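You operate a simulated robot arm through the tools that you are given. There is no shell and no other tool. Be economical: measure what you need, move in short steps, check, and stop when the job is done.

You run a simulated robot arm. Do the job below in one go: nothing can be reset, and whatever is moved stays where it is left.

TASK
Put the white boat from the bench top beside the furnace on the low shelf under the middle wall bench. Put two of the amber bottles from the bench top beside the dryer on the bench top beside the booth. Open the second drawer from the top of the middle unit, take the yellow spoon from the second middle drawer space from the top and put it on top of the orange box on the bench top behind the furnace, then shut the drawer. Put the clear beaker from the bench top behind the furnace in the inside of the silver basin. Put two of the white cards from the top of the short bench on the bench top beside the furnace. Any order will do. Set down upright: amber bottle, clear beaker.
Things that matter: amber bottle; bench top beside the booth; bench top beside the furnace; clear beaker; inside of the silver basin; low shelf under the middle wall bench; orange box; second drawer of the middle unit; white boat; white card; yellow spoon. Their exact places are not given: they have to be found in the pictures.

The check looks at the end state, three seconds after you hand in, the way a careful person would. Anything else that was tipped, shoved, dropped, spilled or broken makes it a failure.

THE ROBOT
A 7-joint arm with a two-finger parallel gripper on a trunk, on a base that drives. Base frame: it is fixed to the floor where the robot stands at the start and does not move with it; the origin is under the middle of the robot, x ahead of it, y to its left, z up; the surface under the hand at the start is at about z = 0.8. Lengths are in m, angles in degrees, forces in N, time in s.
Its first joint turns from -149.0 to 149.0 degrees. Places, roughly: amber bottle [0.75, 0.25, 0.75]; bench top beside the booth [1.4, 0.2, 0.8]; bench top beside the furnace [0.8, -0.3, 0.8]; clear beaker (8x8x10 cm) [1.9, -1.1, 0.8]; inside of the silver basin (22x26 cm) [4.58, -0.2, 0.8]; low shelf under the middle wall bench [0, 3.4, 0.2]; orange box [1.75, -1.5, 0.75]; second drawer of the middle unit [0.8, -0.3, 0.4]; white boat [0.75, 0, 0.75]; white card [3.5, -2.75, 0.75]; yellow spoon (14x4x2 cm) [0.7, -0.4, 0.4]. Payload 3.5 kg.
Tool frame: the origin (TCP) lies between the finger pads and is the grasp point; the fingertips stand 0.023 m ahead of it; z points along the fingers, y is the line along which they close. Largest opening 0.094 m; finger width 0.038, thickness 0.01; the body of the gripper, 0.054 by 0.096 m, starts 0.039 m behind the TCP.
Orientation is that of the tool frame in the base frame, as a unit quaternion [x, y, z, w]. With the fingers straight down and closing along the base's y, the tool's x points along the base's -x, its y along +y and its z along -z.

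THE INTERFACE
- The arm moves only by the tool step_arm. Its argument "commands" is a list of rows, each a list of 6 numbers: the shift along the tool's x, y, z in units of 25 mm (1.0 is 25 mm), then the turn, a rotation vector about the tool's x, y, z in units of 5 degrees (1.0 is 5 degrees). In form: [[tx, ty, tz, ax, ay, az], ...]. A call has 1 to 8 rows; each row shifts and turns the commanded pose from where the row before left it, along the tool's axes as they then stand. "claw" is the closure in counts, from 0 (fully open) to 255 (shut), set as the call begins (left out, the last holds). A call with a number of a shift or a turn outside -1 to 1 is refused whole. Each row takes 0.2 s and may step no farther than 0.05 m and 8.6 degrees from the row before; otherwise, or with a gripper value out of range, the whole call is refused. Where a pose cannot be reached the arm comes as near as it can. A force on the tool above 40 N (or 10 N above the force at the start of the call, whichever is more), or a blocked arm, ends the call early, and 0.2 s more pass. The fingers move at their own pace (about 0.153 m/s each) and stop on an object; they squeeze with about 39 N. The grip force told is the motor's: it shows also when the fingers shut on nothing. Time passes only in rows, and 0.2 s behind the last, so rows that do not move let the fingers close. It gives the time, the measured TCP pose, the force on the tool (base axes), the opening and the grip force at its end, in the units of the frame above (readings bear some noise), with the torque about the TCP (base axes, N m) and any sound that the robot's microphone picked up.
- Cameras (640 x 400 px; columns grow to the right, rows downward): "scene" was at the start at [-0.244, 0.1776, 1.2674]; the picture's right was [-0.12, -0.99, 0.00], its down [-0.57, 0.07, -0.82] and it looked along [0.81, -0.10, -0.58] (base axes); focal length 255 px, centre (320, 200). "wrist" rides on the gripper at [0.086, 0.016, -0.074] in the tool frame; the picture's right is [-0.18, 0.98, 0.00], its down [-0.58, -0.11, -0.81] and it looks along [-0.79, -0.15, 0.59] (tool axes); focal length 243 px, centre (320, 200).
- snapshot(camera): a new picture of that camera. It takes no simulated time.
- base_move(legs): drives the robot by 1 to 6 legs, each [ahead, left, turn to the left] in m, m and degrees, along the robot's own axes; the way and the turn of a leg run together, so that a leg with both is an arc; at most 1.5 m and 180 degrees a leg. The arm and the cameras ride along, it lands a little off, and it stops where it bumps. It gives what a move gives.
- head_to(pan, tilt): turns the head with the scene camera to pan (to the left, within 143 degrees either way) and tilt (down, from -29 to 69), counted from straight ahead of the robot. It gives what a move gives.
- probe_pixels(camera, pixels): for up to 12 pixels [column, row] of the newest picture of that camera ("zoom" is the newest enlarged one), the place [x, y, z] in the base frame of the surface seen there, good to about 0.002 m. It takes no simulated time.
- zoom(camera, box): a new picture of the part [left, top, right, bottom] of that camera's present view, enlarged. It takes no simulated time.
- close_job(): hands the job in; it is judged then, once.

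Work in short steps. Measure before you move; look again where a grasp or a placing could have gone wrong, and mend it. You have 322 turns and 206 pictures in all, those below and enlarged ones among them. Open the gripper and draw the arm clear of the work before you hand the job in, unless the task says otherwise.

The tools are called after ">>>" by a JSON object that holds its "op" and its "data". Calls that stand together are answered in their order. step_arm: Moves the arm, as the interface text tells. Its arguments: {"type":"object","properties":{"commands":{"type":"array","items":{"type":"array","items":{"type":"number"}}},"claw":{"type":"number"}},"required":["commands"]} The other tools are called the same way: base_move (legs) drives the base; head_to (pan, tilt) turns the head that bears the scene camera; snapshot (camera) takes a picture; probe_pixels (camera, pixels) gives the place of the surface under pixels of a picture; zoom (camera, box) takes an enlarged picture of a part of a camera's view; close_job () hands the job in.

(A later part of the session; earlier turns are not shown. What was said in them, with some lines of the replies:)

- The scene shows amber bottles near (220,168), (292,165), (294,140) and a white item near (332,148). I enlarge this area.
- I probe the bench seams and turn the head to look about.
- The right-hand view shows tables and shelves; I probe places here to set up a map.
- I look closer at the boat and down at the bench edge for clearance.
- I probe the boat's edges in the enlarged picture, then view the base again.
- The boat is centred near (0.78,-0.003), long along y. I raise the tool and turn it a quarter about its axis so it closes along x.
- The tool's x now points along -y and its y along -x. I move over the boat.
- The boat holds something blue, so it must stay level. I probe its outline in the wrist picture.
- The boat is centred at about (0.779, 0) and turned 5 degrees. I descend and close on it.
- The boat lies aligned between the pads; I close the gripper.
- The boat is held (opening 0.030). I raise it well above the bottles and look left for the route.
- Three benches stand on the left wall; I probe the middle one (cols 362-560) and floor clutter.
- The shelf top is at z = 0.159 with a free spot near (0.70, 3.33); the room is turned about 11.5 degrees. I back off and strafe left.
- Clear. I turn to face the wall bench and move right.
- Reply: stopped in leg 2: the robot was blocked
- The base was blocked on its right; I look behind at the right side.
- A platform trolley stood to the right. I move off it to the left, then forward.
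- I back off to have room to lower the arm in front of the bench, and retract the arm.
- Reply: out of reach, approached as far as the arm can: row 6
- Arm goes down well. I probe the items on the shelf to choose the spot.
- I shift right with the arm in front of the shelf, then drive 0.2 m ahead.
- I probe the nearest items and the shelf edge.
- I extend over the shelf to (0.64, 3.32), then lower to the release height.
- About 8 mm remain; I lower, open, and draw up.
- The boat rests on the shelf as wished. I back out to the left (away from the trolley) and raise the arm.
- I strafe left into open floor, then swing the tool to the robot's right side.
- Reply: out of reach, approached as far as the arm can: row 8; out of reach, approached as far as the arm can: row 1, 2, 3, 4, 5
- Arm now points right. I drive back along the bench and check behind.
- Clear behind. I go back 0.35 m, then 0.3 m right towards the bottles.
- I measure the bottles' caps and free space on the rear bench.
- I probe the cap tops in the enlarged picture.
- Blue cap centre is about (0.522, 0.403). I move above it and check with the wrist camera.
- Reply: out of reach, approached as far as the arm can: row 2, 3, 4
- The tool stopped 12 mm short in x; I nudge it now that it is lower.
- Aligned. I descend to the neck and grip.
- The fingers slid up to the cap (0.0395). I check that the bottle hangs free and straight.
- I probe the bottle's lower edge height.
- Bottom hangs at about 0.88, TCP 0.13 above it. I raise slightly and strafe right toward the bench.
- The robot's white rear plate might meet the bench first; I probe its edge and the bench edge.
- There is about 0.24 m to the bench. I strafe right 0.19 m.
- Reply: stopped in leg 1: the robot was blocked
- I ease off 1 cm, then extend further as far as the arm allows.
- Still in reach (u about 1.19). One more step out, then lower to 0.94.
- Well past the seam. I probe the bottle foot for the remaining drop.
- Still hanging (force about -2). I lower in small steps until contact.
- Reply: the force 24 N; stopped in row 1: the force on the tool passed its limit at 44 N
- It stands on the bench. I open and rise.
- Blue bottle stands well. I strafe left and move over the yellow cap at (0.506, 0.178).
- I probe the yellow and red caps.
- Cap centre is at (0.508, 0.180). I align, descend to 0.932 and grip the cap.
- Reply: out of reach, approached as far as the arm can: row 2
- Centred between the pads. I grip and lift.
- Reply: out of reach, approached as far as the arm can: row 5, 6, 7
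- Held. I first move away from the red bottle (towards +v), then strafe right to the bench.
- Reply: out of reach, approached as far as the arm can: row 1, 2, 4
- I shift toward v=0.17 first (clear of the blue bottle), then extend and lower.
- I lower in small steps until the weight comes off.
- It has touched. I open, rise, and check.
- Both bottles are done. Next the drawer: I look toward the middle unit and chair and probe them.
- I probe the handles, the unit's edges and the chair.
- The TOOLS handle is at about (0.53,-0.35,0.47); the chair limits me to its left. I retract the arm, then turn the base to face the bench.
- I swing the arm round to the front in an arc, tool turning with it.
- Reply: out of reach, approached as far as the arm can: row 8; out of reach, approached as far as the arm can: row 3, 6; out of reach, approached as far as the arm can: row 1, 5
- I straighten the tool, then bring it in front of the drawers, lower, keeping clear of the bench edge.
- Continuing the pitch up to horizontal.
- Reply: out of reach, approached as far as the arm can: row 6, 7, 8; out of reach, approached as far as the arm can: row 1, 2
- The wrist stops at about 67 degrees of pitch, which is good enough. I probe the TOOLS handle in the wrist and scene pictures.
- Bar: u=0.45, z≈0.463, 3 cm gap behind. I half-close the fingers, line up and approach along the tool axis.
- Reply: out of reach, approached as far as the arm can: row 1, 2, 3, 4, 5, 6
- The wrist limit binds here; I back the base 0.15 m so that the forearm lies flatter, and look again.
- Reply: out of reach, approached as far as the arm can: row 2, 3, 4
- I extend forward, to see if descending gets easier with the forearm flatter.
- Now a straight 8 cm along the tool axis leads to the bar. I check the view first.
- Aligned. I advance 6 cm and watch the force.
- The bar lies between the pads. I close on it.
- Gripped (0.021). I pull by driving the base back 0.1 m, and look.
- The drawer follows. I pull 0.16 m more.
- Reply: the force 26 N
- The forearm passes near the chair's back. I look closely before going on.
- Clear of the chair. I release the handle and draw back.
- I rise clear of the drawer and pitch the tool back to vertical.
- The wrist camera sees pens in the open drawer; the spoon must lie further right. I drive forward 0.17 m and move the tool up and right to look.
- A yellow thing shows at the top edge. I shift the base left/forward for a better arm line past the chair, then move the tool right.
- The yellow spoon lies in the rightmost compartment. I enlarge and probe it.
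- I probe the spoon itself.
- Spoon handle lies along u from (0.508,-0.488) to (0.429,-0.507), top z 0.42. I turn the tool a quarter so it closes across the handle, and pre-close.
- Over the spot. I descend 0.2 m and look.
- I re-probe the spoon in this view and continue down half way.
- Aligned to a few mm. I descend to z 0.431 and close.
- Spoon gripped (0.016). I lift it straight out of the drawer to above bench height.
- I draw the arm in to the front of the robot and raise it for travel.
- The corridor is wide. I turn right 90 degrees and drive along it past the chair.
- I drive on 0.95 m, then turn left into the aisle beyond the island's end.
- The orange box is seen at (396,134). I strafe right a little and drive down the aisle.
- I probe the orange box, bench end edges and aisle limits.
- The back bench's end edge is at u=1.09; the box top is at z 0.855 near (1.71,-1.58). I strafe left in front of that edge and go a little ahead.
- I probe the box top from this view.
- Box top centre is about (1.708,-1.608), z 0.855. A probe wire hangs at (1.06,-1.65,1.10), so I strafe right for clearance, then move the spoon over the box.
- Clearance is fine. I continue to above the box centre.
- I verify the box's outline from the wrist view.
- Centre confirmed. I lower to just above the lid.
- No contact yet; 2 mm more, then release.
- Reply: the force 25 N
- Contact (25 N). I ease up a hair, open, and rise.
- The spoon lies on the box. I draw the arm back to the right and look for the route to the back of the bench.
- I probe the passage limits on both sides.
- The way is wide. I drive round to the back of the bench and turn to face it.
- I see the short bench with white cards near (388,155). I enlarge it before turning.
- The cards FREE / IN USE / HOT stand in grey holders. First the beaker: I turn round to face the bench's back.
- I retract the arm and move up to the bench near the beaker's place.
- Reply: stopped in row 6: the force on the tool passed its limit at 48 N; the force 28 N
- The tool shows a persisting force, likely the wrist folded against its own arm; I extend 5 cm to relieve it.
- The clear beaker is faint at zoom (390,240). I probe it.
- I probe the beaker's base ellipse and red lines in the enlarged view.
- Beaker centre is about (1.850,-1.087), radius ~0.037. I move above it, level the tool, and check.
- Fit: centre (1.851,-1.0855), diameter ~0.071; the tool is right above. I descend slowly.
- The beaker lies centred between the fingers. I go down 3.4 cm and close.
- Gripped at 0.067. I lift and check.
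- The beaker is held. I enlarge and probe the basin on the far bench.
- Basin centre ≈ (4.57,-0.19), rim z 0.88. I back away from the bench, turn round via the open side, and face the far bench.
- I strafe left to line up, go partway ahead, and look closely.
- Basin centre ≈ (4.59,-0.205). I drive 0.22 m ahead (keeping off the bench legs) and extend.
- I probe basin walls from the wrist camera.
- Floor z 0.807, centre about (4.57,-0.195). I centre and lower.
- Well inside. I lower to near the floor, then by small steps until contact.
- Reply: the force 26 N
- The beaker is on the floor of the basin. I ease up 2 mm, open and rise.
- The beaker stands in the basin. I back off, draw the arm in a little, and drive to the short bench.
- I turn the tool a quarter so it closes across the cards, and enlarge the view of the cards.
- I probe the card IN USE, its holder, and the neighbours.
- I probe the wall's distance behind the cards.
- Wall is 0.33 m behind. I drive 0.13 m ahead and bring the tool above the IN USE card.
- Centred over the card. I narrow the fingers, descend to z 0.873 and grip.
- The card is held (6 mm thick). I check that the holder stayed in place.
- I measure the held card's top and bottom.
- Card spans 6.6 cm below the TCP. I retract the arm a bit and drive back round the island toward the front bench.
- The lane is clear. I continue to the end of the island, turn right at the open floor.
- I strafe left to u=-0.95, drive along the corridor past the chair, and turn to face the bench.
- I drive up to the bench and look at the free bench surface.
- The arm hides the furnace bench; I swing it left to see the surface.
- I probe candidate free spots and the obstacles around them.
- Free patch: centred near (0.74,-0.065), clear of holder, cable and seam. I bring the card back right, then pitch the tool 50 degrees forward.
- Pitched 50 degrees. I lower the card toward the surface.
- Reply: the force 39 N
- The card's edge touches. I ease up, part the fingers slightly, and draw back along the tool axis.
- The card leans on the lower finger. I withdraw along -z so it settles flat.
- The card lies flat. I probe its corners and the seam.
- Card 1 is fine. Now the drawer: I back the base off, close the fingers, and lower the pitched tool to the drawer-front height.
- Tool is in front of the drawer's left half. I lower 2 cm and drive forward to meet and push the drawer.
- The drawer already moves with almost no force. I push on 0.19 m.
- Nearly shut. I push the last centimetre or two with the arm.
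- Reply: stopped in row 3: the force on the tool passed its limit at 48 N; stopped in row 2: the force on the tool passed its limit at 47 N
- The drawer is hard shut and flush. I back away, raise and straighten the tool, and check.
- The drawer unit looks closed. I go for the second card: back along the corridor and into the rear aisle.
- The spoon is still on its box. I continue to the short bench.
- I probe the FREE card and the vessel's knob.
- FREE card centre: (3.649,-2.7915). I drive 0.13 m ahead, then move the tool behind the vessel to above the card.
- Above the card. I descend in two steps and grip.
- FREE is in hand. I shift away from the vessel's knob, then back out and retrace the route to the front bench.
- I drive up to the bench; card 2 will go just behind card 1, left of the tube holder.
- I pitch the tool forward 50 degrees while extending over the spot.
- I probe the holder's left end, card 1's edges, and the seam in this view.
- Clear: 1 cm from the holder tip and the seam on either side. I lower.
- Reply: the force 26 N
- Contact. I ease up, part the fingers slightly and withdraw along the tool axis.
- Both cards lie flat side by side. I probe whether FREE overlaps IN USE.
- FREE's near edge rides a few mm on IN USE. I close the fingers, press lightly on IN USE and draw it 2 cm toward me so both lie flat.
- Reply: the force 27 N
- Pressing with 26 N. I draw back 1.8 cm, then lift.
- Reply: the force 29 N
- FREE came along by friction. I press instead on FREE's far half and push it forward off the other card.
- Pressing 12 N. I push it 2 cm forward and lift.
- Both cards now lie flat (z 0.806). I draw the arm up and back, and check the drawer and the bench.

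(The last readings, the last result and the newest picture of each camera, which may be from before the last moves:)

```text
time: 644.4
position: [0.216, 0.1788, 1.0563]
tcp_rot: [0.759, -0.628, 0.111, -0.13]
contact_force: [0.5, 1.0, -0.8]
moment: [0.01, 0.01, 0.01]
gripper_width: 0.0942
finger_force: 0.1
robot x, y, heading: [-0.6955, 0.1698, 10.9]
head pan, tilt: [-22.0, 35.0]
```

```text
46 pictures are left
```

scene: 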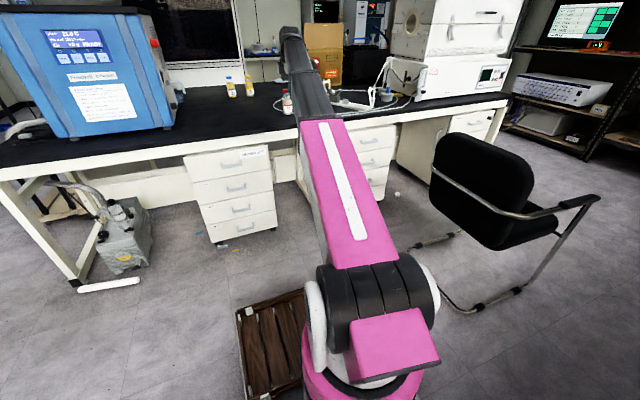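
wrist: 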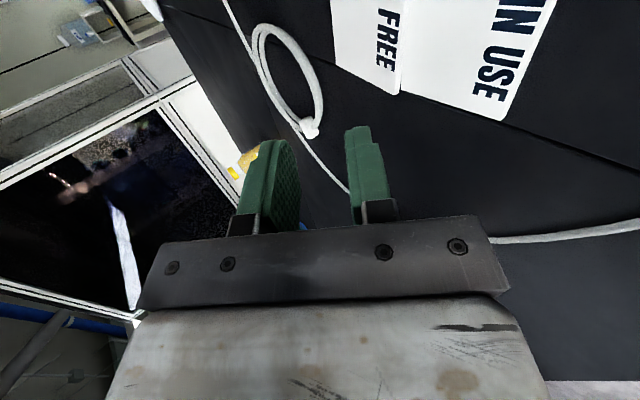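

>>> {"op": "zoom", "data": {"camera": "scene", "box": [330, 110, 430, 210]}}

>>> {"op": "probe_pixels", "data": {"camera": "scene", "pixels": [[385, 136], [385, 155], [385, 172]]}}

>>> {"op": "zoom", "data": {"camera": "scene", "box": [210, 60, 340, 130]}}

```text
4.00 times, centred on (380, 160) of scene
```

zoom: 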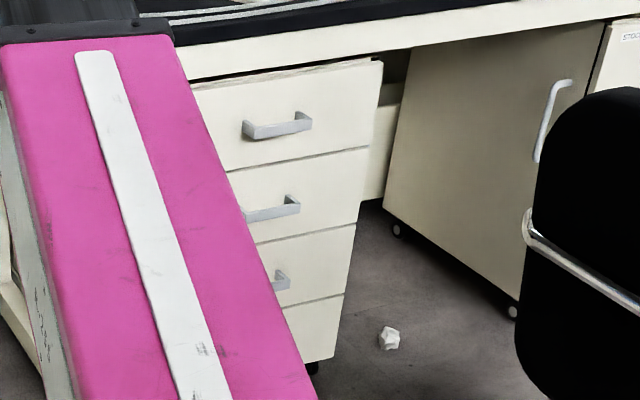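

```text
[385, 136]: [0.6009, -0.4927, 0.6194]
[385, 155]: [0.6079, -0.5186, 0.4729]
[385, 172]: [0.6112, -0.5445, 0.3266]
```

```text
4.92 times, centred on (275, 95) of scene
```

zoom: 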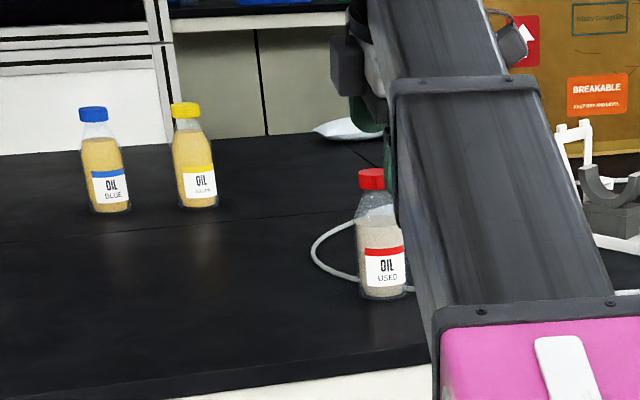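

The drawer is flush (faces at equal depth), both bottles stand upright past the seam, and the gripper is open and clear of the work. I hand the job in.

>>> {"op": "close_job", "data": {}}

```text
The job is handed in.
```

I finished every part of the job, then handed it in with the gripper open and the arm clear:

- **White boat:** on the low shelf under the middle wall bench.
- **Amber bottles:** the blue-capped and yellow-capped ones stand upright on the bench top beside the booth.
- **Yellow spoon:** on top of the orange box. I shut the second drawer of the middle unit and checked that it is flush.
- **Clear beaker:** standing inside the silver basin.
- **White cards:** the "IN USE" and "FREE" cards lie flat, about a centimetre inside the edge of the bench top beside the furnace.

Early on, while I was driving to the wall bench, the robot's base bumped the platform trolley near the dryer and stopped. The trolley looked undisturbed afterwards, but I did not check its position closely.
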